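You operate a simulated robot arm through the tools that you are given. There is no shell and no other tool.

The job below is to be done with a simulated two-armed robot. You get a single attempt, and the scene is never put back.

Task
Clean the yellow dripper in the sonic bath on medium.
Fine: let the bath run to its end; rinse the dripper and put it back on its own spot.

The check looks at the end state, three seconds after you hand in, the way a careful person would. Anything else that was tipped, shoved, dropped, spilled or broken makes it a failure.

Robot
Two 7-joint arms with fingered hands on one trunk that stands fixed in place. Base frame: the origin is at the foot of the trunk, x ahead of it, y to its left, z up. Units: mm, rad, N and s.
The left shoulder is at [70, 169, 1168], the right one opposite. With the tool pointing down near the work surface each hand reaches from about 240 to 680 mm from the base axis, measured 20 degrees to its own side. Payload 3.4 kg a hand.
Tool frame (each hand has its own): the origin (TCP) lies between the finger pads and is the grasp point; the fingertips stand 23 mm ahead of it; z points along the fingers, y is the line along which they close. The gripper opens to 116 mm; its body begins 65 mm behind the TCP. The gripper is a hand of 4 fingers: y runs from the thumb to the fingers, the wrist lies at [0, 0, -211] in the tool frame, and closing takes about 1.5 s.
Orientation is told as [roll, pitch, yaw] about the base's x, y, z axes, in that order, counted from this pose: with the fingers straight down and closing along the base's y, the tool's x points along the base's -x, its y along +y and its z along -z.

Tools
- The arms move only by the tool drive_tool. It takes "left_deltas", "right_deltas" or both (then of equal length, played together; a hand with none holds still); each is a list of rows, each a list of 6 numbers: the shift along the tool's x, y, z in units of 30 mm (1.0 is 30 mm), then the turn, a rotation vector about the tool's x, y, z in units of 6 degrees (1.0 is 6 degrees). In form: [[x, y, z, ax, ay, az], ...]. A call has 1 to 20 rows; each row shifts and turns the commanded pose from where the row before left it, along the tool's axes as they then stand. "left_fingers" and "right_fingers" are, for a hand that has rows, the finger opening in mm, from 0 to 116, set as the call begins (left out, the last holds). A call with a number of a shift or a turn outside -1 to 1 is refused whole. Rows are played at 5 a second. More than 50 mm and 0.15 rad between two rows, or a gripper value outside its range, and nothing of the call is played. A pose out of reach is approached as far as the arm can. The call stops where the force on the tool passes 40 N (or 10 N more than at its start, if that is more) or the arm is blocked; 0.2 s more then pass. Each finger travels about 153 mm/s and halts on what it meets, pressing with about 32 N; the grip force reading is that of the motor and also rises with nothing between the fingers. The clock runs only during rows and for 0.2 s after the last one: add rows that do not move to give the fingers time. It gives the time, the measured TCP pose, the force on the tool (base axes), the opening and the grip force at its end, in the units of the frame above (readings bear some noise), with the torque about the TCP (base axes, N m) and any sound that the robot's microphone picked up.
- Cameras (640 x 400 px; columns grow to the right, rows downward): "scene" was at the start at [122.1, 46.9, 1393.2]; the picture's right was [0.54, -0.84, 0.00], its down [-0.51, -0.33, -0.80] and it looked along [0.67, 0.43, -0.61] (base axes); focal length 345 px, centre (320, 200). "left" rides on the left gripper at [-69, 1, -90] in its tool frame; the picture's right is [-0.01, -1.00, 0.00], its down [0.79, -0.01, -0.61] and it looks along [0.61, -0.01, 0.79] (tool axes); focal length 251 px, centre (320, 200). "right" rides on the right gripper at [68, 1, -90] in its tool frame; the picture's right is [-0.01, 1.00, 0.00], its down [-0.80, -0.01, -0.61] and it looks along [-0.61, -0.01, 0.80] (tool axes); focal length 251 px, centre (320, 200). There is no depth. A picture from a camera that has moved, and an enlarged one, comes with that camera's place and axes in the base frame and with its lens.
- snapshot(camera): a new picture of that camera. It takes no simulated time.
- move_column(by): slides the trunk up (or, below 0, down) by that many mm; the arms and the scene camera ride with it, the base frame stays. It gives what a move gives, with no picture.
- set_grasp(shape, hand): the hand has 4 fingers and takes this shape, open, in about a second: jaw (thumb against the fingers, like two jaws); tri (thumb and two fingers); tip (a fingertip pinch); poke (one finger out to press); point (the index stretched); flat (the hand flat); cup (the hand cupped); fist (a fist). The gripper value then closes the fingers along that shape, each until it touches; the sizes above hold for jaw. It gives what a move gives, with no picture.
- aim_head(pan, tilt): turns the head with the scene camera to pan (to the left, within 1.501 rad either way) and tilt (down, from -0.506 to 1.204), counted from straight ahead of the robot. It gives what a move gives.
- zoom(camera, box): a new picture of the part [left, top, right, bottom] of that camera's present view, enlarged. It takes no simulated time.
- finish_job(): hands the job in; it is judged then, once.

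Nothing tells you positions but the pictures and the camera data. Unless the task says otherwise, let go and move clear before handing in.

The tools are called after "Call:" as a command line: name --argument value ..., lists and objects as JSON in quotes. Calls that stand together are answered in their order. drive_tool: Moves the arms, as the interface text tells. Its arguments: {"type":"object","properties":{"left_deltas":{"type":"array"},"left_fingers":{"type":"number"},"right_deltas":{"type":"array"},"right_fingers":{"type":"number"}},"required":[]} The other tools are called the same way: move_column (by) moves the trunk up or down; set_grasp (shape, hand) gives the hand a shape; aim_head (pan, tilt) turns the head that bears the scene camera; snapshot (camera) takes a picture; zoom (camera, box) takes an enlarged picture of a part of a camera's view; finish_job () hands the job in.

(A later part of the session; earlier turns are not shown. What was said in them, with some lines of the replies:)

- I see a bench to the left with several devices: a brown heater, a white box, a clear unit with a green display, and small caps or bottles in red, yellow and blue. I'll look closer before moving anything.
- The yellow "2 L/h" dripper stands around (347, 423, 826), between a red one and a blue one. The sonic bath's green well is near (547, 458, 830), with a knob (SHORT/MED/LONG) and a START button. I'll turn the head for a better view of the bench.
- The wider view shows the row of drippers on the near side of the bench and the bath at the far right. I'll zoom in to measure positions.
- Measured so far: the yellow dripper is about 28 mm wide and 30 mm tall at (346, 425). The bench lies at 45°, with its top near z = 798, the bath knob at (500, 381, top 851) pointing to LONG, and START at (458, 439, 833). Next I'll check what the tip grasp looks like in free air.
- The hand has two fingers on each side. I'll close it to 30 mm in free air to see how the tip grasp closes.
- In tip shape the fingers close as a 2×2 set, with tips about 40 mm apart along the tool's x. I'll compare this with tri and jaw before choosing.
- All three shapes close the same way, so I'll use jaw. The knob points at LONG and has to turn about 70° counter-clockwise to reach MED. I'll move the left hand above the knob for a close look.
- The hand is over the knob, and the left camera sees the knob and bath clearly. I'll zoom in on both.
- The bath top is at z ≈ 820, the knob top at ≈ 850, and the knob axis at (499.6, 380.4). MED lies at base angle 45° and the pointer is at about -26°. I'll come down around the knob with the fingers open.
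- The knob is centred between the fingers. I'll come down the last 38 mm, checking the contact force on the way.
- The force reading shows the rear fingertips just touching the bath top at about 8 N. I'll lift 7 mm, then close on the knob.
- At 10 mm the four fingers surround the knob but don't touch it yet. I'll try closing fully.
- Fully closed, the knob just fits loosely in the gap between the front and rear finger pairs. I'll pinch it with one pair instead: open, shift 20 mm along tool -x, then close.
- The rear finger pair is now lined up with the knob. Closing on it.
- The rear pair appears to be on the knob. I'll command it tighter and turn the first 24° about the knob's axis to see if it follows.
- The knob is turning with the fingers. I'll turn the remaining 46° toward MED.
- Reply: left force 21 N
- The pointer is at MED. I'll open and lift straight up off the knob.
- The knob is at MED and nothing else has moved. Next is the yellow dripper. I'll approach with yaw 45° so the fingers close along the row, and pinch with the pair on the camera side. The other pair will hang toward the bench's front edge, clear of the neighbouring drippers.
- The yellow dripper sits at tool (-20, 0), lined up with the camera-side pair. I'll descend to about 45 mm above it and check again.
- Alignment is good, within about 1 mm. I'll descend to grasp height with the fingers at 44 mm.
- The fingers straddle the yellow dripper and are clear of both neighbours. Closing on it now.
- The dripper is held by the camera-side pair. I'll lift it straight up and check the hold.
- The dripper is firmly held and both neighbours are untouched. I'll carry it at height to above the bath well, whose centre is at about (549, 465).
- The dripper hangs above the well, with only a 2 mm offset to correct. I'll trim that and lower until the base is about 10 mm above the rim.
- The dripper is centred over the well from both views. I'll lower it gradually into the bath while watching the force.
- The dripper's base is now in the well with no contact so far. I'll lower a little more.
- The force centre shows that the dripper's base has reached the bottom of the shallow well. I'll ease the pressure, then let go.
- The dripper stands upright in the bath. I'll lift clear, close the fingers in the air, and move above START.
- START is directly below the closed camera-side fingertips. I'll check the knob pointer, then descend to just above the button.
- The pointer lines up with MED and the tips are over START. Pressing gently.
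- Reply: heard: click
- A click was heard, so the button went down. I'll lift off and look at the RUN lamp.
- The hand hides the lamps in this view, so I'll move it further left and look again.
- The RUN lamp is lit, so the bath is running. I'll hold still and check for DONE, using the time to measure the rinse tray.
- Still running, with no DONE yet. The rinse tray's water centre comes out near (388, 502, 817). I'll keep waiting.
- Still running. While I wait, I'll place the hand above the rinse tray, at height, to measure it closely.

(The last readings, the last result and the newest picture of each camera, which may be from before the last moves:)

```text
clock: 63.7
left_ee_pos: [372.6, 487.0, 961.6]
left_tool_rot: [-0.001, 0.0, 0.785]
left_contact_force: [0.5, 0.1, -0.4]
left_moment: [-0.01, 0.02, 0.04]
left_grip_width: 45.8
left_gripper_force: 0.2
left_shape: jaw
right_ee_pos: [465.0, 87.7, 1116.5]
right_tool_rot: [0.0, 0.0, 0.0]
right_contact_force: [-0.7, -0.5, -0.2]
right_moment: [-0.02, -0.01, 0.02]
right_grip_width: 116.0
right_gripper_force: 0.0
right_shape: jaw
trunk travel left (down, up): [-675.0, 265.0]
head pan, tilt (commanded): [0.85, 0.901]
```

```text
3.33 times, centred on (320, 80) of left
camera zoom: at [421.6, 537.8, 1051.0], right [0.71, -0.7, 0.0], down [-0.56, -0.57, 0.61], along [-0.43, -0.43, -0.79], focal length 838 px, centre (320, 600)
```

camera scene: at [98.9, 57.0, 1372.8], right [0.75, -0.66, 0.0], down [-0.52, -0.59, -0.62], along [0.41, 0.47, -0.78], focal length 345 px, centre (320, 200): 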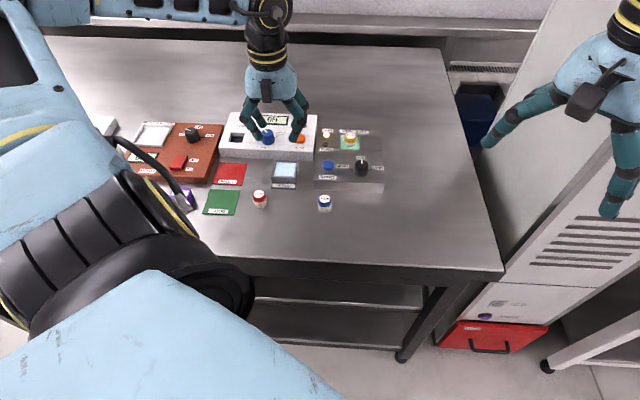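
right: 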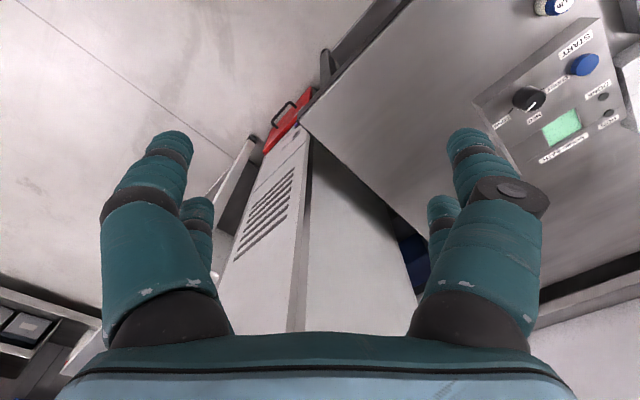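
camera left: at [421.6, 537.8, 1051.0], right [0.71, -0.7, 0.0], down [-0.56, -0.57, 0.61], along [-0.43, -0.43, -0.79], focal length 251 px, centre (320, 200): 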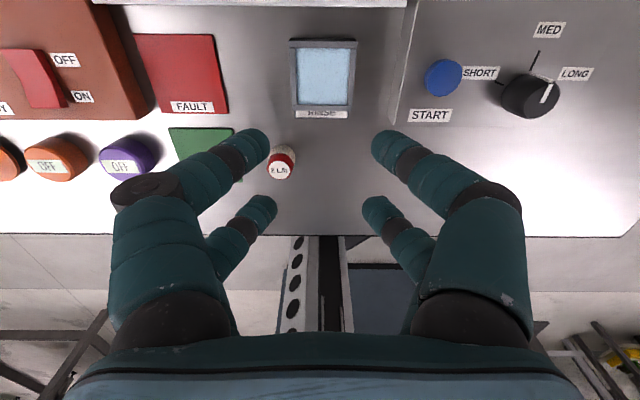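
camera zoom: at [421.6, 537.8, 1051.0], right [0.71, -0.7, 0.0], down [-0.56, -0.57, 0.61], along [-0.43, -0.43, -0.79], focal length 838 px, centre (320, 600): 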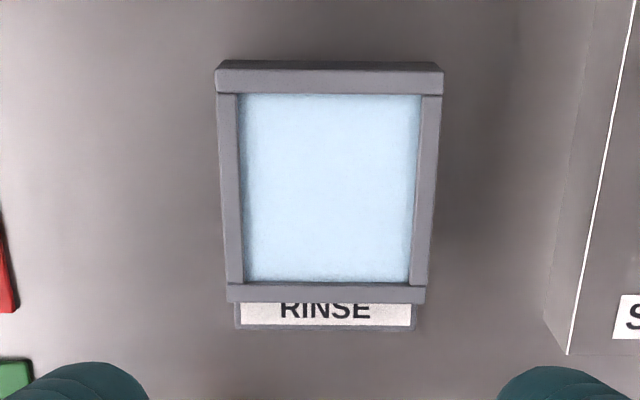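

The rinse opening measures about 43 × 43 mm, centred at (390, 502). RUN is still lit, so I'll keep waiting.

Call:
drive_tool --left_deltas '[[0, 0, 0, 0, 0, 0], [0, 0, 0, 0, 0, 0], [0, 0, 0, 0, 0, 0], [0, 0, 0, 0, 0, 0], [0, 0, 0, 0, 0, 0], [0, 0, 0, 0, 0, 0], [0, 0, 0, 0, 0, 0], [0, 0, 0, 0, 0, 0], [0, 0, 0, 0, 0, 0], [0, 0, 0, 0, 0, 0], [0, 0, 0, 0, 0, 0], [0, 0, 0, 0, 0, 0], [0, 0, 0, 0, 0, 0], [0, 0, 0, 0, 0, 0], [0, 0, 0, 0, 0, 0], [0, 0, 0, 0, 0, 0], [0, 0, 0, 0, 0, 0], [0, 0, 0, 0, 0, 0], [0, 0, 0, 0, 0, 0], [0, 0, 0, 0, 0, 0]]'

Call:
zoom --camera "scene" --box '[280, 90, 400, 190]'

Call:
drive_tool --left_deltas '[[0, 0, 0, 0, 0, 0], [0, 0, 0, 0, 0, 0], [0, 0, 0, 0, 0, 0], [0, 0, 0, 0, 0, 0], [0, 0, 0, 0, 0, 0], [0, 0, 0, 0, 0, 0], [0, 0, 0, 0, 0, 0], [0, 0, 0, 0, 0, 0], [0, 0, 0, 0, 0, 0], [0, 0, 0, 0, 0, 0], [0, 0, 0, 0, 0, 0], [0, 0, 0, 0, 0, 0], [0, 0, 0, 0, 0, 0], [0, 0, 0, 0, 0, 0], [0, 0, 0, 0, 0, 0], [0, 0, 0, 0, 0, 0], [0, 0, 0, 0, 0, 0], [0, 0, 0, 0, 0, 0], [0, 0, 0, 0, 0, 0], [0, 0, 0, 0, 0, 0]]'

Call:
zoom --camera "scene" --box '[280, 90, 400, 190]'

```text
clock: 67.9
left_ee_pos: [372.8, 489.2, 961.1]
left_tool_rot: [0.0, 0.0, 0.786]
left_contact_force: [0.6, 0.1, -0.1]
left_moment: [-0.01, -0.01, -0.03]
left_grip_width: 45.7
left_gripper_force: 0.2
left_shape: jaw
right_ee_pos: [465.0, 89.2, 1117.5]
right_tool_rot: [0.0, -0.001, -0.001]
right_contact_force: [0.2, 0.5, -0.2]
right_moment: [0.0, -0.01, 0.0]
right_grip_width: 115.8
right_gripper_force: 0.0
right_shape: jaw
trunk travel left (down, up): [-675.0, 265.0]
head pan, tilt (commanded): [0.85, 0.901]
```

```text
4.00 times, centred on (340, 140) of scene
camera zoom: at [98.8, 57.0, 1372.8], right [0.75, -0.66, 0.0], down [-0.52, -0.59, -0.62], along [0.41, 0.47, -0.78], focal length 1381 px, centre (240, 440)
```

zoom: 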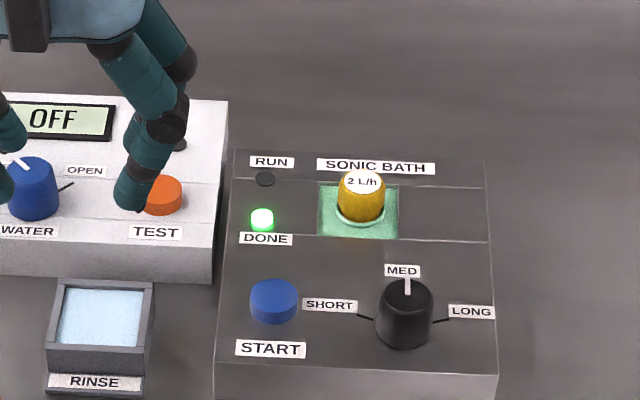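

```text
clock: 72.1
left_ee_pos: [373.4, 487.3, 962.3]
left_tool_rot: [-0.001, 0.0, 0.786]
left_contact_force: [0.0, 0.5, 0.1]
left_moment: [-0.03, -0.01, 0.03]
left_grip_width: 45.9
left_gripper_force: 0.1
left_shape: jaw
right_ee_pos: [465.9, 87.3, 1117.3]
right_tool_rot: [0.0, 0.0, 0.0]
right_contact_force: [0.7, 0.1, -0.1]
right_moment: [-0.04, -0.01, 0.0]
right_grip_width: 116.0
right_gripper_force: 0.0
right_shape: jaw
trunk travel left (down, up): [-675.0, 265.0]
head pan, tilt (commanded): [0.85, 0.901]
```

```text
4.00 times, centred on (340, 140) of scene
camera zoom: at [98.8, 57.0, 1372.8], right [0.75, -0.66, 0.0], down [-0.52, -0.59, -0.62], along [0.41, 0.47, -0.78], focal length 1381 px, centre (240, 440)
```

zoom: 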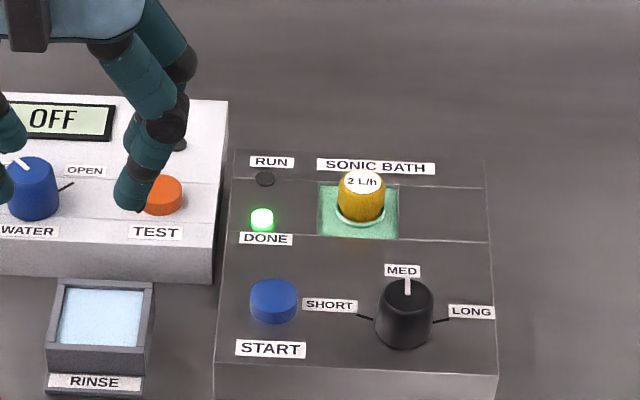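

DONE is lit and the white scale is gone from the dripper. I'll go back over the well with the fingers open to fetch it.

Call:
drive_tool --left_deltas '[[-0.485, -0.784, 0, 0, 0, 0], [-0.485, -0.784, 0, 0, 0, 0], [-0.485, -0.784, 0, 0, 0, 0], [-0.485, -0.784, 0, 0, 0, 0], [-0.485, -0.784, 0, 0, 0, 0], [-0.485, -0.784, 0, 0, 0, 0], [0, 0, 0.7, 0, 0, 0], [0, 0, 0.7, 0, 0, 0], [0, 0, 0, 0, 0, 0]]' --left_fingers 46

Call:
snapshot --camera "left"

```text
clock: 74.1
left_ee_pos: [533.5, 450.9, 918.2]
left_tool_rot: [0.001, 0.0, 0.785]
left_contact_force: [0.3, 0.7, -0.9]
left_moment: [-0.01, 0.02, -0.01]
left_grip_width: 45.6
left_gripper_force: 0.1
left_shape: jaw
right_ee_pos: [466.3, 87.5, 1116.9]
right_tool_rot: [0.001, 0.001, 0.0]
right_contact_force: [-0.8, 0.9, 0.6]
right_moment: [0.0, -0.04, 0.01]
right_grip_width: 115.7
right_gripper_force: 0.0
right_shape: jaw
trunk travel left (down, up): [-675.0, 265.0]
head pan, tilt (commanded): [0.85, 0.901]
```

```text
taken
camera left: at [582.0, 500.2, 1008.2], right [0.71, -0.7, 0.0], down [-0.56, -0.57, 0.61], along [-0.43, -0.43, -0.79], focal length 251 px, centre (320, 200)
```

left: 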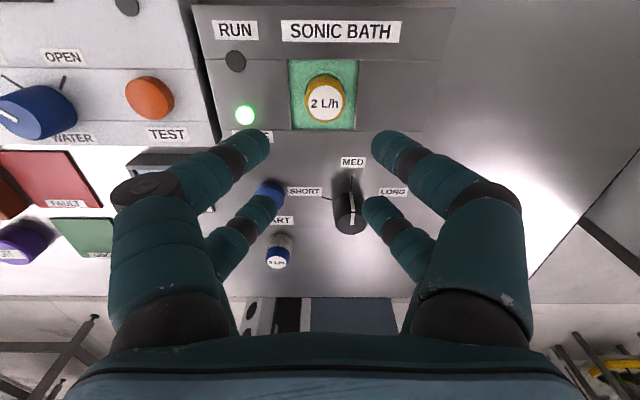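

The dripper is about 3 mm off laterally. I'll trim that and descend to a grip slightly higher on the cap than before.

Call:
drive_tool --left_deltas '[[-0.03, -0.09, 0.3, 0, 0, 0], [0, 0, 0.5, 0, 0, 0], [0, 0, 0.5, 0, 0, 0], [0, 0, 0.4, 0, 0, 0], [0, 0, 0.22, 0, 0, 0], [0, 0, 0, 0, 0, 0]]' --left_fingers 46

Call:
zoom --camera "left" --box '[220, 60, 420, 220]'

Call:
zoom --camera "scene" --box '[300, 90, 400, 170]'

```text
clock: 75.5
left_ee_pos: [535.5, 449.7, 861.3]
left_tool_rot: [0.001, 0.0, 0.784]
left_contact_force: [-0.9, 0.1, 0.0]
left_moment: [-0.01, 0.02, -0.01]
left_grip_width: 45.5
left_gripper_force: 0.1
left_shape: jaw
right_ee_pos: [464.7, 87.4, 1117.8]
right_tool_rot: [0.0, 0.0, -0.001]
right_contact_force: [-0.5, 0.4, 0.2]
right_moment: [0.02, 0.03, 0.02]
right_grip_width: 116.0
right_gripper_force: 0.1
right_shape: jaw
trunk travel left (down, up): [-675.0, 265.0]
head pan, tilt (commanded): [0.85, 0.901]
```

```text
2.50 times, centred on (320, 140) of left
camera zoom: at [585.3, 499.4, 951.3], right [0.71, -0.7, 0.0], down [-0.56, -0.57, 0.61], along [-0.43, -0.43, -0.79], focal length 629 px, centre (320, 350)
```

zoom: 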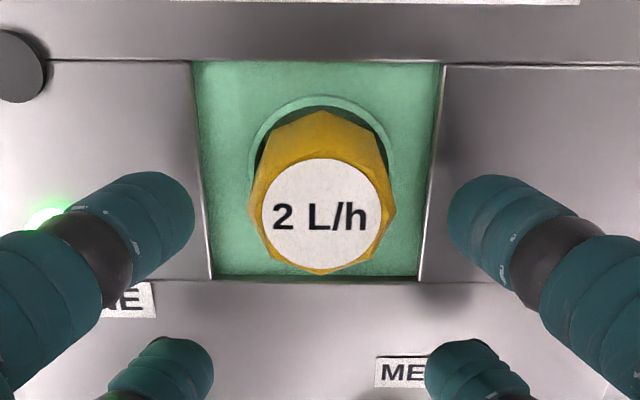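

```text
5.00 times, centred on (350, 130) of scene
camera zoom: at [98.8, 57.1, 1372.8], right [0.75, -0.66, 0.0], down [-0.52, -0.59, -0.62], along [0.41, 0.47, -0.78], focal length 1727 px, centre (170, 550)
```

zoom: 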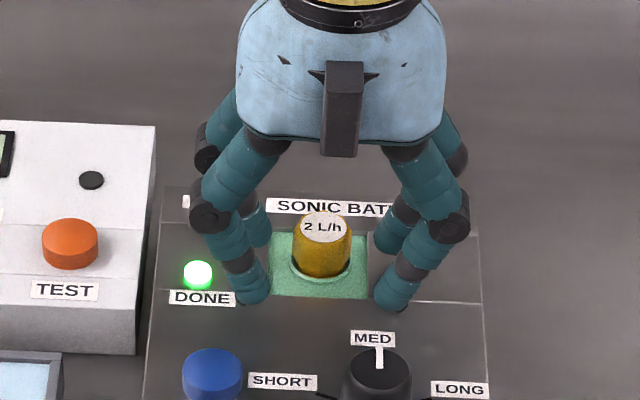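

The fingers are aligned around the clean dripper. Closing on it, then lifting.

Call:
drive_tool --left_deltas '[[0, 0, 0, 0, 0, 0], [0, 0, 0, 0, 0, 0], [0, 0, 0, 0, 0, 0], [0, 0, 0, 0, 0, 0], [0, 0, 0, 0, 0, 0], [0, 0, 0, 0, 0, 0], [0, 0, 0, 0, 0, 0]]' --left_fingers 0

Call:
drive_tool --left_deltas '[[0, 0, -0.3, 0, 0, 0], [0, 0, -0.6, 0, 0, 0], [0, 0, -0.8, 0, 0, 0], [0, 0, -0.8, 0, 0, 0], [0, 0, -0.8, 0, 0, 0], [0, 0, 0, 0, 0, 0]]' --left_fingers 0

Call:
snapshot --camera "left"

Call:
zoom --camera "scene" --box '[280, 50, 420, 170]'

```text
clock: 77.1
left_ee_pos: [537.0, 449.8, 862.1]
left_tool_rot: [0.0, 0.0, 0.786]
left_contact_force: [-0.2, -0.1, 0.3]
left_moment: [-0.03, 0.02, -0.01]
left_grip_width: 9.2
left_gripper_force: 32.1
left_shape: jaw
right_ee_pos: [464.5, 88.5, 1116.2]
right_tool_rot: [0.0, 0.003, 0.0]
right_contact_force: [0.1, -0.1, 0.6]
right_moment: [0.03, 0.01, 0.01]
right_grip_width: 115.7
right_gripper_force: 0.1
right_shape: jaw
trunk travel left (down, up): [-675.0, 265.0]
head pan, tilt (commanded): [0.85, 0.901]
```

```text
clock: 78.5
left_ee_pos: [535.4, 450.1, 959.4]
left_tool_rot: [0.0, 0.002, 0.785]
left_contact_force: [0.0, -0.1, -0.2]
left_moment: [0.03, 0.01, -0.03]
left_grip_width: 8.9
left_gripper_force: 32.0
left_shape: jaw
right_ee_pos: [465.2, 87.6, 1116.3]
right_tool_rot: [0.0, 0.003, 0.002]
right_contact_force: [1.0, -0.1, 0.5]
right_moment: [0.0, 0.04, 0.0]
right_grip_width: 115.8
right_gripper_force: 0.0
right_shape: jaw
trunk travel left (down, up): [-675.0, 265.0]
head pan, tilt (commanded): [0.85, 0.901]
```

```text
taken
camera left: at [584.4, 499.5, 1049.4], right [0.71, -0.7, 0.0], down [-0.56, -0.57, 0.61], along [-0.43, -0.43, -0.79], focal length 251 px, centre (320, 200)
```

left: 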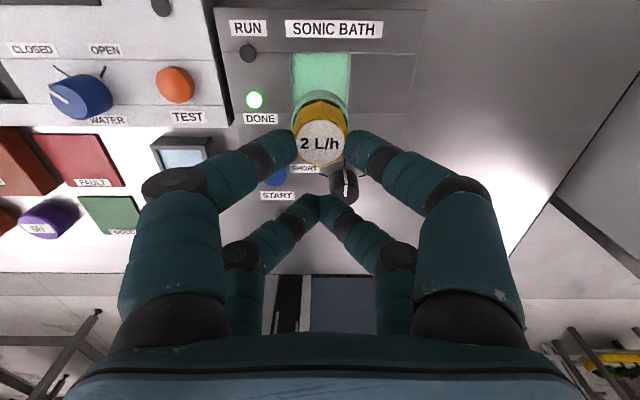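

```text
3.33 times, centred on (350, 110) of scene
camera zoom: at [99.3, 57.2, 1372.8], right [0.75, -0.66, 0.0], down [-0.52, -0.59, -0.62], along [0.41, 0.47, -0.78], focal length 1151 px, centre (220, 500)
```

zoom: 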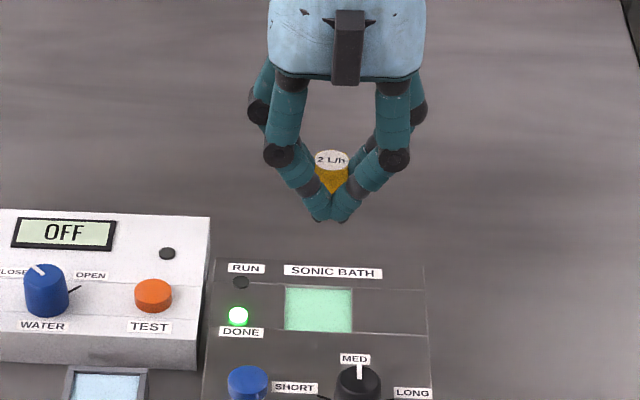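

The dripper is lifted out, with a green film of bath liquid at its base that the rinse should remove. I'll carry it over the rinse tray.

Call:
drive_tool --left_deltas '[[0.4795, 0.7733, 0, 0, 0, 0], [0.4795, 0.7733, 0, 0, 0, 0], [0.4795, 0.7733, 0, 0, 0, 0], [0.4795, 0.7733, 0, 0, 0, 0], [0.4795, 0.7733, 0, 0, 0, 0], [0.4795, 0.7733, 0, 0, 0, 0], [0, 0, 0.6, 0, 0, 0], [0, 0, 0.6, 0, 0, 0], [0, 0, 0, 0, 0, 0]]' --left_fingers 0

Call:
snapshot --camera "left"

Call:
zoom --camera "scene" --box '[220, 90, 360, 190]'

```text
clock: 80.5
left_ee_pos: [376.3, 487.5, 925.8]
left_tool_rot: [0.001, 0.0, 0.783]
left_contact_force: [0.5, 0.8, -1.1]
left_moment: [-0.01, 0.0, 0.02]
left_grip_width: 8.7
left_gripper_force: 32.0
left_shape: jaw
right_ee_pos: [464.1, 87.2, 1117.0]
right_tool_rot: [0.001, 0.0, -0.002]
right_contact_force: [-0.7, -0.4, -0.1]
right_moment: [-0.03, 0.01, -0.02]
right_grip_width: 115.9
right_gripper_force: 0.0
right_shape: jaw
trunk travel left (down, up): [-675.0, 265.0]
head pan, tilt (commanded): [0.85, 0.901]
```

```text
taken
camera left: at [425.8, 536.4, 1014.9], right [0.71, -0.7, 0.0], down [-0.56, -0.57, 0.61], along [-0.42, -0.43, -0.8], focal length 251 px, centre (320, 200)
```

left: 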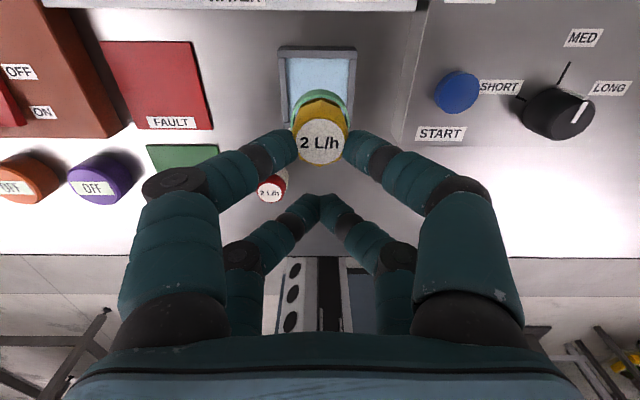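

```text
4.00 times, centred on (290, 140) of scene
camera zoom: at [98.4, 56.6, 1372.9], right [0.75, -0.66, 0.0], down [-0.52, -0.59, -0.62], along [0.41, 0.47, -0.78], focal length 1381 px, centre (440, 440)
```

zoom: 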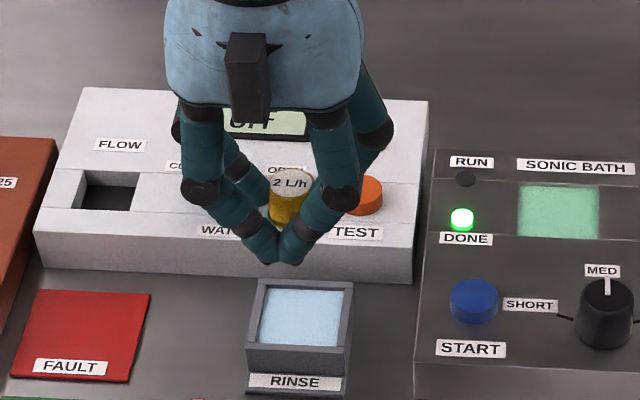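

The dripper is over the rinse tray. I'll zoom in to check alignment before lowering.

Call:
zoom --camera "left" --box '[240, 30, 400, 150]'

```text
3.33 times, centred on (320, 90) of left
camera zoom: at [425.8, 536.4, 1014.9], right [0.71, -0.7, 0.0], down [-0.56, -0.57, 0.61], along [-0.42, -0.43, -0.8], focal length 838 px, centre (320, 567)
```

zoom: 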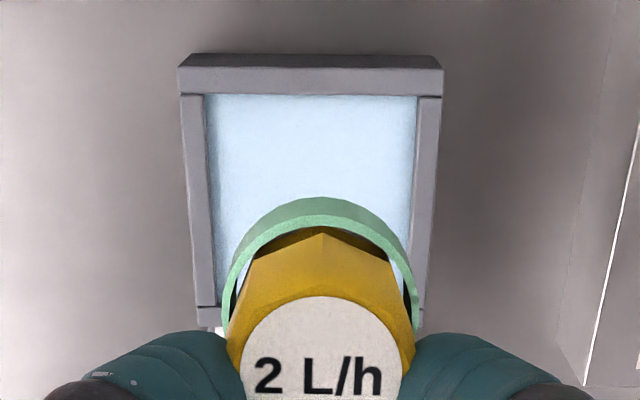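

The tray centre is about 2 mm to the dripper's tool +y. I'll trim that and lower to just above the rim.

Call:
drive_tool --left_deltas '[[0, 0.06, 0.3, 0, 0, 0], [0, 0, 0.5, 0, 0, 0], [0, 0, 0.5, 0, 0, 0], [0, 0, 0.38, 0, 0, 0], [0, 0, 0, 0, 0, 0]]' --left_fingers 0

Call:
zoom --camera "left" --box '[220, 40, 420, 200]'

Call:
zoom --camera "scene" --box '[220, 110, 360, 210]'

```text
clock: 81.7
left_ee_pos: [374.8, 487.5, 874.9]
left_tool_rot: [-0.001, 0.0, 0.786]
left_contact_force: [0.1, 0.5, -0.5]
left_moment: [-0.01, 0.0, 0.02]
left_grip_width: 9.2
left_gripper_force: 32.4
left_shape: jaw
right_ee_pos: [464.7, 88.4, 1117.8]
right_tool_rot: [-0.001, 0.0, 0.0]
right_contact_force: [0.5, -0.5, -0.1]
right_moment: [0.05, 0.01, 0.02]
right_grip_width: 116.0
right_gripper_force: 0.0
right_shape: jaw
trunk travel left (down, up): [-675.0, 265.0]
head pan, tilt (commanded): [0.85, 0.901]
```

```text
2.50 times, centred on (320, 120) of left
camera zoom: at [423.8, 537.5, 964.3], right [0.71, -0.7, 0.0], down [-0.56, -0.57, 0.61], along [-0.42, -0.43, -0.8], focal length 629 px, centre (320, 400)
```

zoom: 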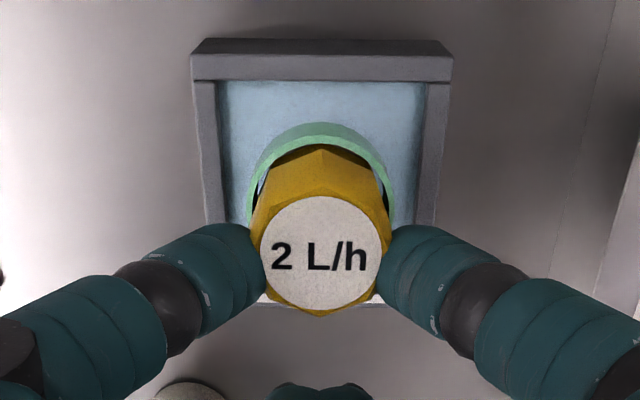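

```text
4.00 times, centred on (290, 160) of scene
camera zoom: at [98.8, 56.8, 1372.9], right [0.75, -0.66, 0.0], down [-0.52, -0.59, -0.62], along [0.41, 0.47, -0.78], focal length 1381 px, centre (440, 360)
```

zoom: 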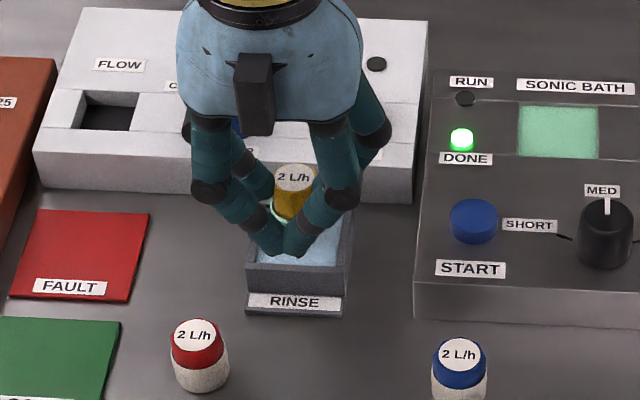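

It's well centred over the tray. I'll lower it into the rinse water slowly.

Call:
drive_tool --left_deltas '[[0, 0, 0.2, 0, 0, 0], [0, 0, 0.2, 0, 0, 0], [0, 0, 0.1, 0, 0, 0], [0, 0, 0.07, 0, 0, 0], [0, 0, 0, 0, 0, 0]]' --left_fingers 0

Call:
zoom --camera "left" --box '[220, 60, 420, 220]'

Call:
zoom --camera "scene" --box '[240, 130, 340, 210]'

```text
clock: 82.9
left_ee_pos: [376.0, 487.2, 857.2]
left_tool_rot: [-0.002, 0.0, 0.785]
left_contact_force: [0.0, 0.2, -0.8]
left_moment: [0.03, -0.01, 0.02]
left_grip_width: 8.8
left_gripper_force: 31.7
left_shape: jaw
right_ee_pos: [465.3, 88.3, 1117.7]
right_tool_rot: [0.0, 0.0, 0.0]
right_contact_force: [-0.6, 0.2, -0.5]
right_moment: [0.01, 0.01, 0.03]
right_grip_width: 115.9
right_gripper_force: 0.1
right_shape: jaw
trunk travel left (down, up): [-675.0, 265.0]
head pan, tilt (commanded): [0.85, 0.901]
```

```text
2.50 times, centred on (320, 140) of left
camera zoom: at [424.8, 536.9, 947.1], right [0.71, -0.7, 0.0], down [-0.56, -0.57, 0.61], along [-0.43, -0.43, -0.79], focal length 629 px, centre (320, 350)
```

zoom: 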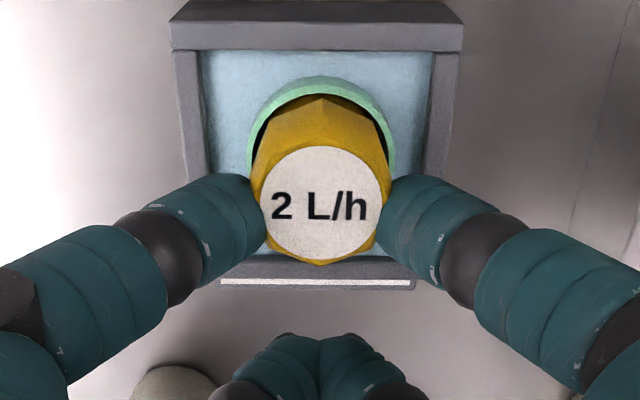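

```text
5.00 times, centred on (290, 170) of scene
camera zoom: at [98.9, 56.9, 1372.8], right [0.75, -0.66, 0.0], down [-0.52, -0.59, -0.62], along [0.41, 0.47, -0.78], focal length 1727 px, centre (470, 350)
```

zoom: 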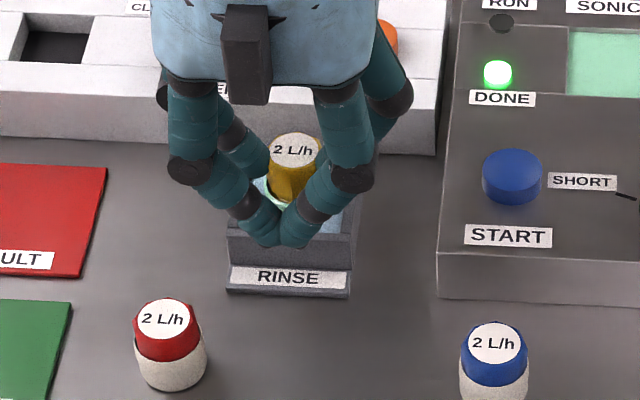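

No contact yet, and the base is at about water level. I'll keep lowering until the base touches the bottom.

Call:
drive_tool --left_deltas '[[0, 0, 0.08, 0, 0, 0], [0, 0, 0.06, 0, 0, 0], [0, 0, 0, 0, 0, 0]]' --left_fingers 0

Call:
zoom --camera "left" --box '[220, 60, 420, 220]'

```text
clock: 83.7
left_ee_pos: [376.2, 487.8, 852.6]
left_tool_rot: [-0.001, 0.0, 0.785]
left_contact_force: [-0.1, 0.2, 0.0]
left_moment: [-0.03, 0.05, 0.01]
left_grip_width: 9.2
left_gripper_force: 32.3
left_shape: jaw
right_ee_pos: [465.2, 88.4, 1116.4]
right_tool_rot: [0.001, 0.0, 0.002]
right_contact_force: [0.5, 1.1, 0.1]
right_moment: [-0.02, -0.02, -0.02]
right_grip_width: 115.7
right_gripper_force: 0.0
right_shape: jaw
trunk travel left (down, up): [-675.0, 265.0]
head pan, tilt (commanded): [0.85, 0.901]
```

```text
2.50 times, centred on (320, 140) of left
camera zoom: at [424.8, 537.2, 943.1], right [0.71, -0.7, 0.0], down [-0.56, -0.57, 0.61], along [-0.42, -0.43, -0.79], focal length 629 px, centre (320, 350)
```

zoom: 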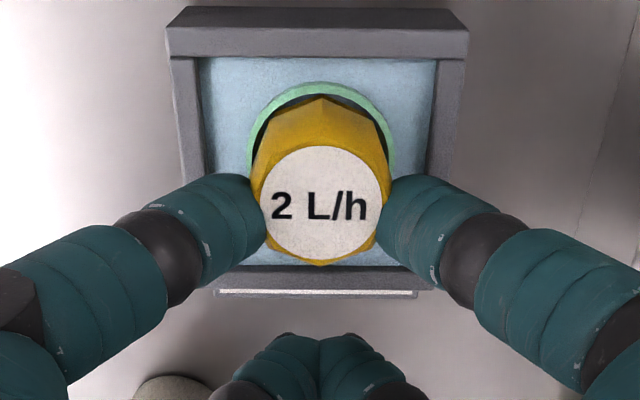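

The film ring is partly submerged and there is still no contact. Lowering a little more.

Call:
drive_tool --left_deltas '[[0, 0, 0.06, 0, 0, 0], [0, 0, 0.05, 0, 0, 0], [0, 0, 0, 0, 0, 0]]' --left_fingers 0

Call:
zoom --camera "left" --box '[220, 60, 420, 220]'

```text
clock: 84.5
left_ee_pos: [376.1, 487.5, 851.0]
left_tool_rot: [0.001, -0.001, 0.786]
left_contact_force: [0.6, 0.6, 0.3]
left_moment: [0.02, -0.03, 0.0]
left_grip_width: 8.9
left_gripper_force: 32.2
left_shape: jaw
right_ee_pos: [465.4, 88.0, 1117.0]
right_tool_rot: [0.001, -0.001, 0.0]
right_contact_force: [0.1, 0.3, -0.4]
right_moment: [0.02, -0.01, -0.01]
right_grip_width: 116.0
right_gripper_force: 0.1
right_shape: jaw
trunk travel left (down, up): [-675.0, 265.0]
head pan, tilt (commanded): [0.85, 0.901]
```

```text
2.50 times, centred on (320, 140) of left
camera zoom: at [424.9, 537.3, 939.8], right [0.71, -0.7, 0.0], down [-0.56, -0.57, 0.61], along [-0.43, -0.43, -0.79], focal length 629 px, centre (320, 350)
```

zoom: 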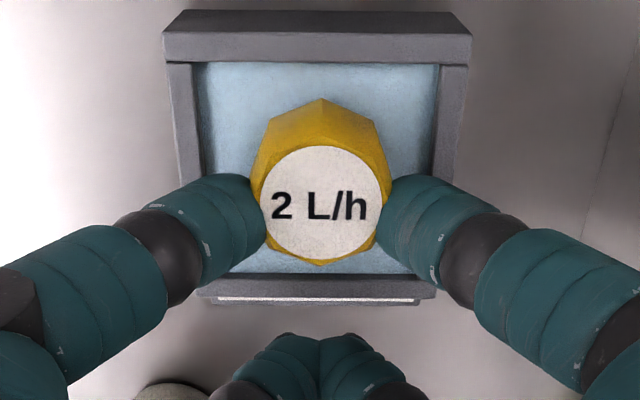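

The green film has vanished. I'll hold it in the water about 3 seconds, then lift and check.

Call:
drive_tool --left_deltas '[[0, 0, 0, 0, 0, 0], [0, 0, 0, 0, 0, 0], [0, 0, 0, 0, 0, 0], [0, 0, 0, 0, 0, 0], [0, 0, 0, 0, 0, 0], [0, 0, 0, 0, 0, 0], [0, 0, 0, 0, 0, 0], [0, 0, 0, 0, 0, 0], [0, 0, 0, 0, 0, 0], [0, 0, 0, 0, 0, 0], [0, 0, 0, 0, 0, 0], [0, 0, 0, 0, 0, 0], [0, 0, 0, 0, 0, 0], [0, 0, 0, 0, 0, 0], [0, 0, 0, 0, 0, 0], [0, 0, 0, 0, 0, 0]]' --left_fingers 0

Call:
drive_tool --left_deltas '[[0, 0, -0.2, 0, 0, 0], [0, 0, -0.4, 0, 0, 0], [0, 0, -0.7, 0, 0, 0], [0, 0, -0.8, 0, 0, 0], [0, 0, -0.8, 0, 0, 0], [0, 0, 0, 0, 0, 0], [0, 0, 0, 0, 0, 0], [0, 0, 0, 0, 0, 0]]' --left_fingers 0

Call:
snapshot --camera "left"

Call:
zoom --camera "scene" --box '[220, 90, 360, 190]'

```text
clock: 87.9
left_ee_pos: [376.6, 488.4, 850.9]
left_tool_rot: [0.001, 0.002, 0.785]
left_contact_force: [-0.1, -0.6, -0.7]
left_moment: [0.02, -0.01, 0.01]
left_grip_width: 8.8
left_gripper_force: 32.4
left_shape: jaw
right_ee_pos: [464.8, 88.4, 1116.5]
right_tool_rot: [-0.002, 0.001, -0.001]
right_contact_force: [0.3, 0.4, 0.8]
right_moment: [0.0, 0.01, -0.01]
right_grip_width: 116.1
right_gripper_force: 0.1
right_shape: jaw
trunk travel left (down, up): [-675.0, 265.0]
head pan, tilt (commanded): [0.85, 0.901]
```

```text
clock: 89.7
left_ee_pos: [376.3, 487.5, 938.1]
left_tool_rot: [0.0, -0.001, 0.786]
left_contact_force: [-0.6, -0.3, 0.2]
left_moment: [0.02, 0.02, 0.03]
left_grip_width: 9.0
left_gripper_force: 31.8
left_shape: jaw
right_ee_pos: [465.1, 88.0, 1117.6]
right_tool_rot: [0.0, -0.002, 0.001]
right_contact_force: [-0.4, -0.6, 0.0]
right_moment: [0.0, 0.0, 0.01]
right_grip_width: 115.7
right_gripper_force: 0.1
right_shape: jaw
trunk travel left (down, up): [-675.0, 265.0]
head pan, tilt (commanded): [0.85, 0.901]
```

```text
taken
camera left: at [424.7, 536.4, 1027.6], right [0.71, -0.7, 0.0], down [-0.56, -0.57, 0.61], along [-0.43, -0.43, -0.79], focal length 251 px, centre (320, 200)
```

left: 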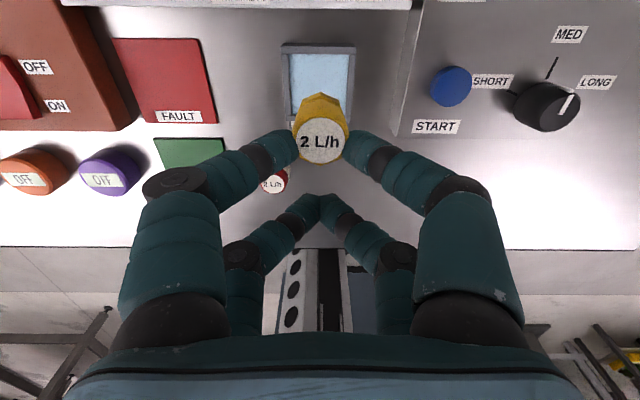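

```text
4.00 times, centred on (290, 140) of scene
camera zoom: at [98.8, 56.9, 1372.9], right [0.75, -0.66, 0.0], down [-0.52, -0.59, -0.62], along [0.41, 0.47, -0.78], focal length 1381 px, centre (440, 440)
```

zoom: 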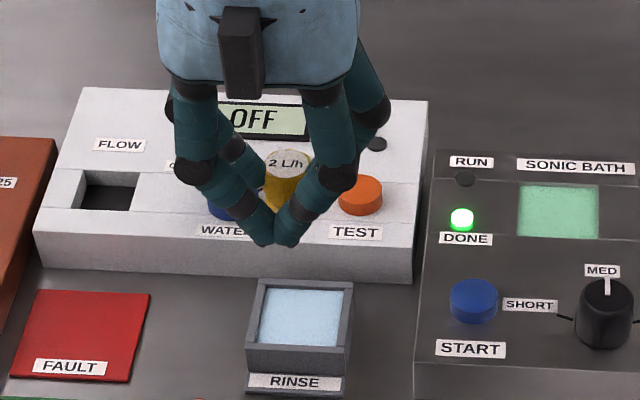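

The dripper is clean and rinsed with no film left. I'll carry it back above its own spot at about (347, 424), between the red and blue drippers.

Call:
drive_tool --left_deltas '[[0.724, -0.207, 0, 0, 0, 0], [0.724, -0.207, 0, 0, 0, 0], [0.724, -0.207, 0, 0, 0, 0], [0.724, -0.207, 0, 0, 0, 0], [0, 0, 0.6, 0, 0, 0], [0, 0, 0.6, 0, 0, 0], [0, 0, 0.5, 0, 0, 0], [0, 0, 0, 0, 0, 0]]' --left_fingers 0

Call:
snapshot --camera "left"

Call:
zoom --camera "scene" --box '[220, 120, 360, 220]'

```text
clock: 91.5
left_ee_pos: [331.6, 408.5, 886.1]
left_tool_rot: [0.002, 0.0, 0.786]
left_contact_force: [-0.4, 0.2, -0.2]
left_moment: [0.01, -0.01, 0.04]
left_grip_width: 8.5
left_gripper_force: 31.9
left_shape: jaw
right_ee_pos: [465.1, 88.7, 1116.5]
right_tool_rot: [0.0, 0.0, -0.001]
right_contact_force: [0.0, 0.8, 0.3]
right_moment: [0.04, 0.01, 0.01]
right_grip_width: 115.9
right_gripper_force: 0.0
right_shape: jaw
trunk travel left (down, up): [-675.0, 265.0]
head pan, tilt (commanded): [0.85, 0.901]
```

```text
taken
camera left: at [380.6, 457.8, 974.9], right [0.71, -0.7, 0.0], down [-0.56, -0.57, 0.61], along [-0.43, -0.43, -0.79], focal length 251 px, centre (320, 200)
```

left: 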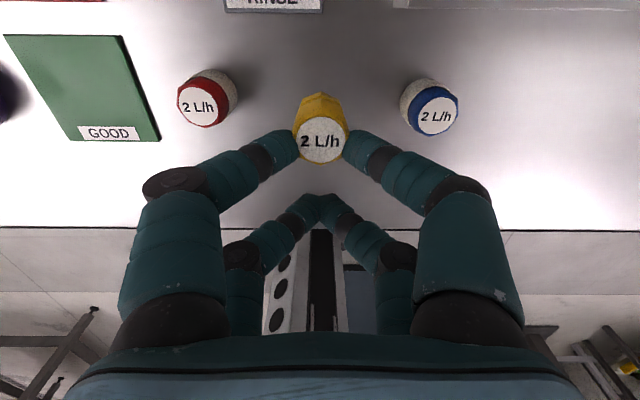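

```text
4.00 times, centred on (290, 170) of scene
camera zoom: at [98.9, 57.1, 1372.8], right [0.75, -0.66, 0.0], down [-0.52, -0.59, -0.62], along [0.41, 0.47, -0.78], focal length 1381 px, centre (440, 320)
```

zoom: 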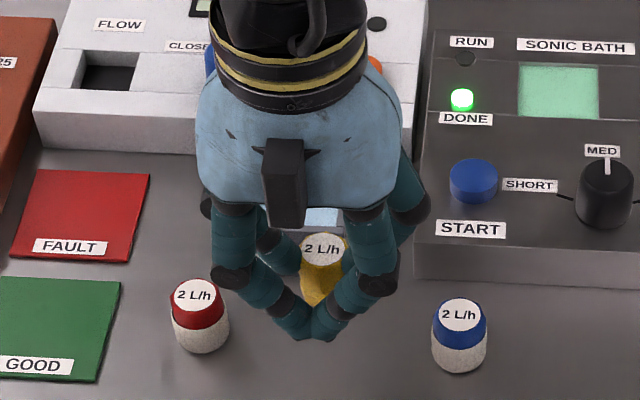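

The dripper is lined up midway between red and blue, matching the earlier view. I'll lower it to just above the bench.

Call:
drive_tool --left_deltas '[[0.02, -0.02, 0.4, 0, 0, 0], [0, 0, 0.4, 0, 0, 0], [0, 0, 0.4, 0, 0, 0], [0, 0, 0, 0, 0, 0]]' --left_fingers 0

Call:
zoom --camera "left" --box '[120, 60, 520, 260]'

Call:
zoom --camera "scene" --box '[235, 150, 345, 220]'

```text
clock: 92.5
left_ee_pos: [332.4, 408.2, 848.4]
left_tool_rot: [0.002, 0.0, 0.786]
left_contact_force: [-1.0, -0.5, 0.0]
left_moment: [0.03, -0.03, -0.01]
left_grip_width: 9.1
left_gripper_force: 32.4
left_shape: jaw
right_ee_pos: [464.0, 88.8, 1117.0]
right_tool_rot: [0.0, 0.0, -0.001]
right_contact_force: [0.1, 0.5, 0.4]
right_moment: [-0.01, 0.01, 0.02]
right_grip_width: 115.7
right_gripper_force: 0.0
right_shape: jaw
trunk travel left (down, up): [-675.0, 265.0]
head pan, tilt (commanded): [0.85, 0.901]
```

```text
1.60 times, centred on (320, 160) of left
camera zoom: at [381.1, 456.9, 938.1], right [0.71, -0.7, 0.0], down [-0.56, -0.57, 0.61], along [-0.43, -0.43, -0.79], focal length 402 px, centre (320, 264)
```

zoom: 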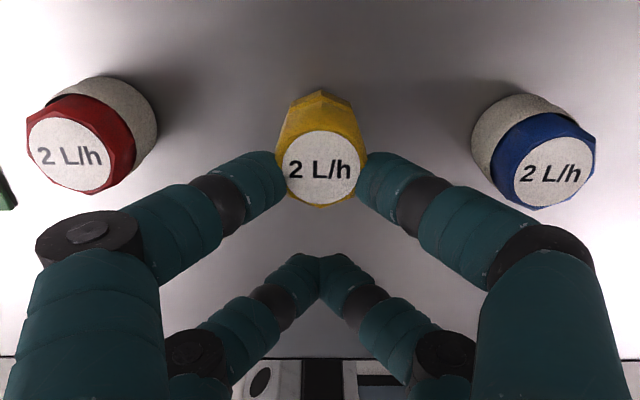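

```text
5.71 times, centred on (290, 185) of scene
camera zoom: at [98.8, 56.9, 1372.8], right [0.75, -0.66, 0.0], down [-0.52, -0.59, -0.62], along [0.41, 0.47, -0.78], focal length 1973 px, centre (491, 286)
```

zoom: 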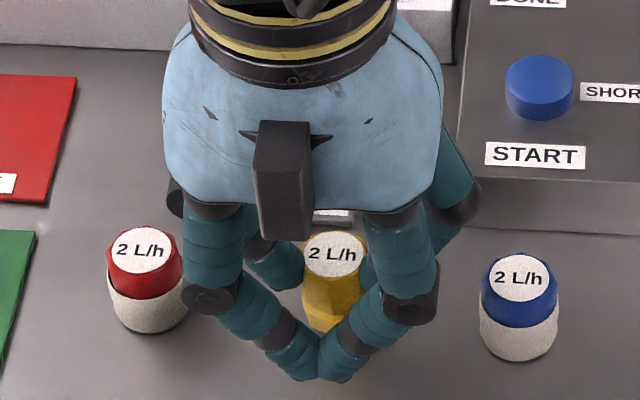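

The scene view suggests the dripper is still a few mm above the bench. I'll lower in small steps until I feel the bench.

Call:
drive_tool --left_deltas '[[0, 0, 0.04, 0, 0, 0], [0, 0, 0.04, 0, 0, 0], [0, 0, 0, 0, 0, 0]]' --left_fingers 0

Call:
zoom --camera "scene" --box '[235, 150, 345, 220]'

```text
clock: 93.3
left_ee_pos: [331.0, 407.1, 847.8]
left_tool_rot: [0.001, 0.002, 0.786]
left_contact_force: [0.4, 0.5, 0.0]
left_moment: [-0.01, 0.01, -0.01]
left_grip_width: 8.7
left_gripper_force: 31.8
left_shape: jaw
right_ee_pos: [464.9, 89.0, 1116.0]
right_tool_rot: [-0.001, 0.002, -0.001]
right_contact_force: [0.0, -0.8, 0.2]
right_moment: [-0.05, 0.01, 0.02]
right_grip_width: 115.9
right_gripper_force: 0.0
right_shape: jaw
trunk travel left (down, up): [-675.0, 265.0]
head pan, tilt (commanded): [0.85, 0.901]
```

```text
5.71 times, centred on (290, 185) of scene
camera zoom: at [98.8, 57.0, 1372.8], right [0.75, -0.66, 0.0], down [-0.52, -0.59, -0.62], along [0.41, 0.47, -0.78], focal length 1973 px, centre (491, 286)
```

zoom: 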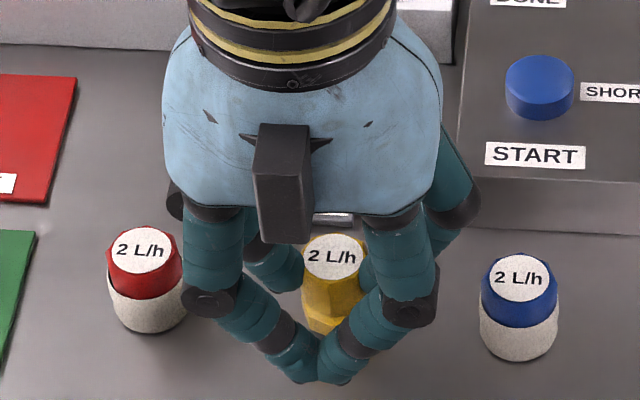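

No contact yet, so I'll continue down in small steps.

Call:
drive_tool --left_deltas '[[0, 0, 0.04, 0, 0, 0], [0, 0, 0.04, 0, 0, 0], [0, 0, 0, 0, 0, 0]]' --left_fingers 0

Call:
zoom --camera "scene" --box '[235, 150, 345, 220]'

```text
clock: 94.1
left_ee_pos: [332.2, 407.0, 844.5]
left_tool_rot: [-0.001, 0.001, 0.786]
left_contact_force: [0.6, -1.1, -0.4]
left_moment: [0.0, -0.02, 0.02]
left_grip_width: 8.9
left_gripper_force: 32.0
left_shape: jaw
right_ee_pos: [464.4, 89.0, 1117.2]
right_tool_rot: [0.0, 0.0, 0.0]
right_contact_force: [0.1, 1.0, -0.5]
right_moment: [0.0, 0.01, -0.02]
right_grip_width: 116.0
right_gripper_force: 0.0
right_shape: jaw
trunk travel left (down, up): [-675.0, 265.0]
head pan, tilt (commanded): [0.85, 0.901]
```

```text
5.71 times, centred on (290, 185) of scene
camera zoom: at [98.8, 57.0, 1372.8], right [0.75, -0.66, 0.0], down [-0.52, -0.59, -0.62], along [0.41, 0.47, -0.78], focal length 1973 px, centre (491, 286)
```

zoom: 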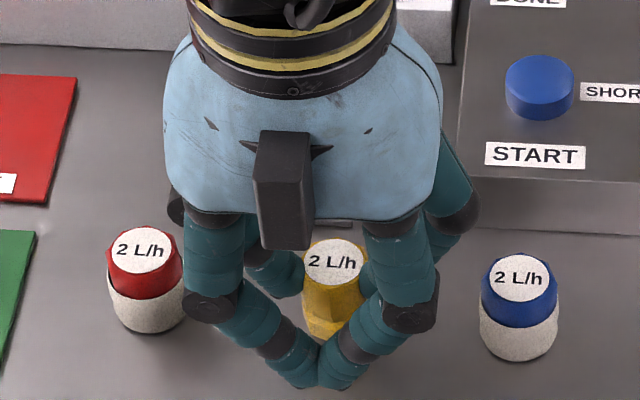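

Still no bench contact, but the label is nearly back at its original pixel row. A little lower.

Call:
drive_tool --left_deltas '[[0, 0, 0.04, 0, 0, 0], [0, 0, 0.03, 0, 0, 0], [0, 0, 0, 0, 0, 0]]' --left_fingers 0

Call:
zoom --camera "scene" --box '[235, 150, 345, 220]'

```text
clock: 94.9
left_ee_pos: [331.6, 406.0, 843.4]
left_tool_rot: [0.0, -0.001, 0.785]
left_contact_force: [-0.6, 1.9, 8.2]
left_moment: [0.13, -0.13, 0.02]
left_grip_width: 8.9
left_gripper_force: 31.8
left_shape: jaw
right_ee_pos: [463.0, 87.9, 1118.5]
right_tool_rot: [-0.001, 0.0, -0.001]
right_contact_force: [0.2, -0.2, 0.2]
right_moment: [0.02, 0.0, 0.02]
right_grip_width: 115.9
right_gripper_force: 0.1
right_shape: jaw
trunk travel left (down, up): [-675.0, 265.0]
head pan, tilt (commanded): [0.85, 0.901]
```

```text
5.71 times, centred on (290, 185) of scene
camera zoom: at [97.8, 56.2, 1373.1], right [0.75, -0.66, 0.0], down [-0.52, -0.59, -0.62], along [0.41, 0.47, -0.78], focal length 1973 px, centre (491, 286)
```

zoom: 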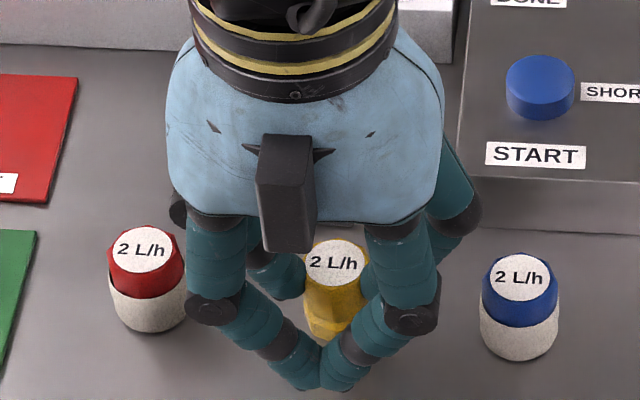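

The bench contact reads 8 N under the dripper, and it is within about 1 mm of its original place relative to red and blue. I'll ease the pressure and release.

Call:
drive_tool --left_deltas '[[0.02, 0, -0.025, 0, 0, 0], [0, 0, 0, 0, 0, 0]]' --left_fingers 0

Call:
drive_tool --left_deltas '[[0, 0, 0, 0, 0, 0], [0, 0, 0, 0, 0, 0], [0, 0, 0, 0, 0, 0], [0, 0, 0, 0, 0, 0]]' --left_fingers 44

Call:
zoom --camera "left" --box '[120, 60, 520, 260]'

Call:
zoom --camera "scene" --box '[235, 150, 345, 220]'

```text
clock: 95.5
left_ee_pos: [331.0, 407.6, 844.6]
left_tool_rot: [-0.001, 0.0, 0.786]
left_contact_force: [1.1, 1.2, 2.9]
left_moment: [0.04, -0.07, 0.01]
left_grip_width: 9.4
left_gripper_force: 32.1
left_shape: jaw
right_ee_pos: [465.5, 87.9, 1116.9]
right_tool_rot: [0.002, 0.0, 0.001]
right_contact_force: [-0.8, -0.1, 0.5]
right_moment: [-0.02, -0.01, 0.0]
right_grip_width: 115.9
right_gripper_force: 0.1
right_shape: jaw
trunk travel left (down, up): [-675.0, 265.0]
head pan, tilt (commanded): [0.85, 0.901]
```

```text
clock: 96.5
left_ee_pos: [330.9, 407.0, 844.4]
left_tool_rot: [-0.001, 0.0, 0.785]
left_contact_force: [-0.2, 0.2, -0.3]
left_moment: [-0.02, 0.0, 0.01]
left_grip_width: 43.4
left_gripper_force: 0.2
left_shape: jaw
right_ee_pos: [464.5, 87.7, 1117.0]
right_tool_rot: [-0.001, -0.001, -0.001]
right_contact_force: [-0.7, -0.9, 0.8]
right_moment: [-0.01, 0.01, -0.03]
right_grip_width: 115.9
right_gripper_force: 0.0
right_shape: jaw
trunk travel left (down, up): [-675.0, 265.0]
head pan, tilt (commanded): [0.85, 0.901]
```

```text
1.60 times, centred on (320, 160) of left
camera zoom: at [380.6, 457.0, 932.9], right [0.71, -0.7, 0.0], down [-0.56, -0.57, 0.61], along [-0.43, -0.43, -0.79], focal length 402 px, centre (320, 264)
```

zoom: 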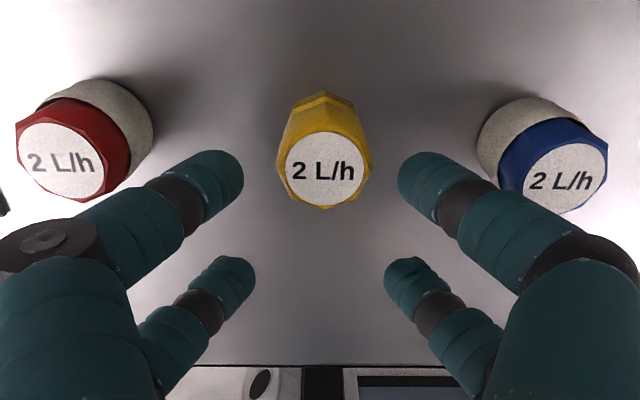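

```text
5.71 times, centred on (290, 185) of scene
camera zoom: at [98.9, 57.1, 1372.8], right [0.75, -0.66, 0.0], down [-0.52, -0.59, -0.62], along [0.41, 0.47, -0.78], focal length 1973 px, centre (491, 286)
```

zoom: 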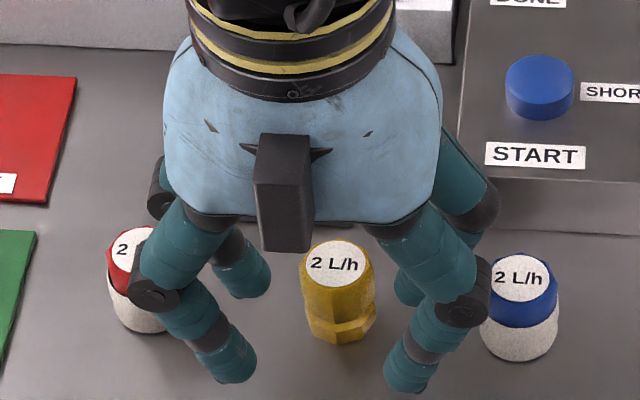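

The dripper is released and standing upright on its spot. I'll lift straight up and clear, then inspect the whole scene.

Call:
drive_tool --left_deltas '[[0, 0, -0.4, 0, 0, 0], [0, 0, -0.6, 0, 0, 0], [0, 0, -0.8, 0, 0, 0], [0, 0, -0.8, 0, 0, 0], [0, 0, -0.8, 0, 0, 0], [0, 0, -0.8, 0, 0, 0], [0, 0, -0.8, 0, 0, 0], [0, 0, -0.8, 0, 0, 0], [0.7, 0.7, -0.5, 0, 0, 0], [0.7, 0.7, -0.5, 0, 0, 0], [0, 0, 0, 0, 0, 0], [0, 0, 0, 0, 0, 0]]' --left_fingers 44

Call:
zoom --camera "scene" --box '[235, 150, 345, 220]'

Call:
snapshot --camera "scene"

Call:
zoom --camera "scene" --box '[100, 90, 400, 230]'

```text
clock: 99.1
left_ee_pos: [271.5, 406.5, 1046.4]
left_tool_rot: [0.0, 0.001, 0.785]
left_contact_force: [-0.1, -0.7, -0.1]
left_moment: [-0.01, 0.01, 0.02]
left_grip_width: 43.5
left_gripper_force: 0.0
left_shape: jaw
right_ee_pos: [465.0, 88.4, 1118.0]
right_tool_rot: [0.0, 0.001, -0.001]
right_contact_force: [0.2, 0.0, 0.4]
right_moment: [0.01, -0.02, -0.02]
right_grip_width: 115.9
right_gripper_force: 0.0
right_shape: jaw
trunk travel left (down, up): [-675.0, 265.0]
head pan, tilt (commanded): [0.85, 0.901]
```

```text
5.71 times, centred on (290, 185) of scene
camera zoom: at [98.5, 56.9, 1372.9], right [0.75, -0.66, 0.0], down [-0.52, -0.59, -0.62], along [0.41, 0.47, -0.78], focal length 1973 px, centre (491, 286)
```

zoom: 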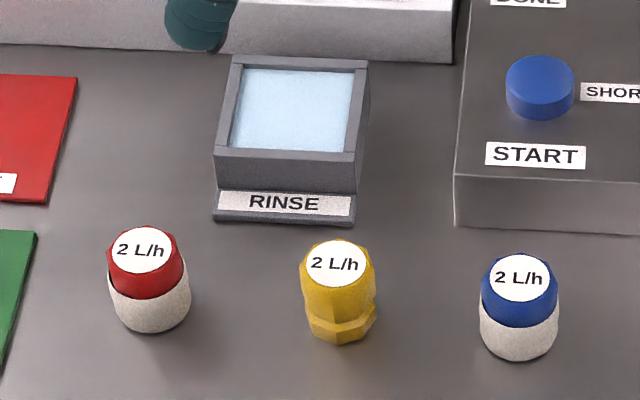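

```text
taken
camera scene: at [98.5, 56.9, 1372.9], right [0.75, -0.66, 0.0], down [-0.52, -0.59, -0.62], along [0.41, 0.47, -0.78], focal length 345 px, centre (320, 200)
```

scene: 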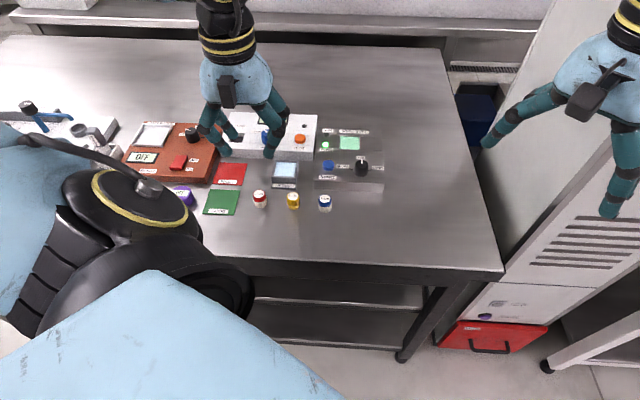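

```text
2.13 times, centred on (250, 160) of scene
camera zoom: at [98.5, 56.9, 1372.9], right [0.75, -0.66, 0.0], down [-0.52, -0.59, -0.62], along [0.41, 0.47, -0.78], focal length 737 px, centre (469, 285)
```

zoom: 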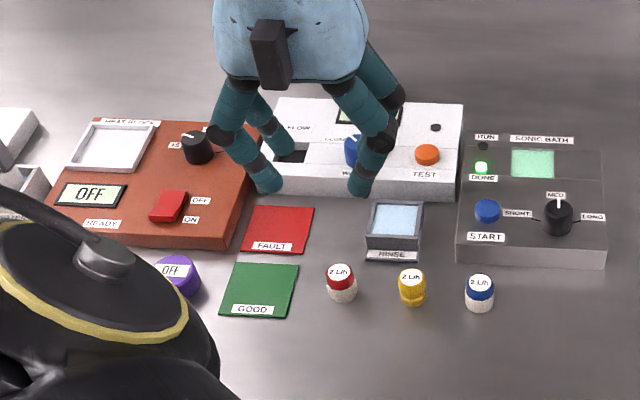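

The yellow dripper stands upright, clean and rinsed, within about 2 mm of its original spot. Red, blue and everything else look undisturbed, the bath shows DONE on MED, and both hands are clear. Handing in.

Call:
finish_job

```text
The job is handed in.
```

The yellow dripper went through the sonic bath on medium, was rinsed, and is back on its own spot, about 2 mm from where it started. The job is handed in.

- **Bath:** I turned the knob from LONG to MED, set the dripper in the well and pressed START. The bath ran until the DONE lamp lit, and the white scale came off.
- **Rinse:** I held the dripper in the rinse tray for about 3 seconds. The green film it had picked up in the bath was gone when I lifted it out.
- **Surroundings:** In the final pictures the red and blue drippers and the other items on the bench looked undisturbed. Both hands were clear when I handed in.
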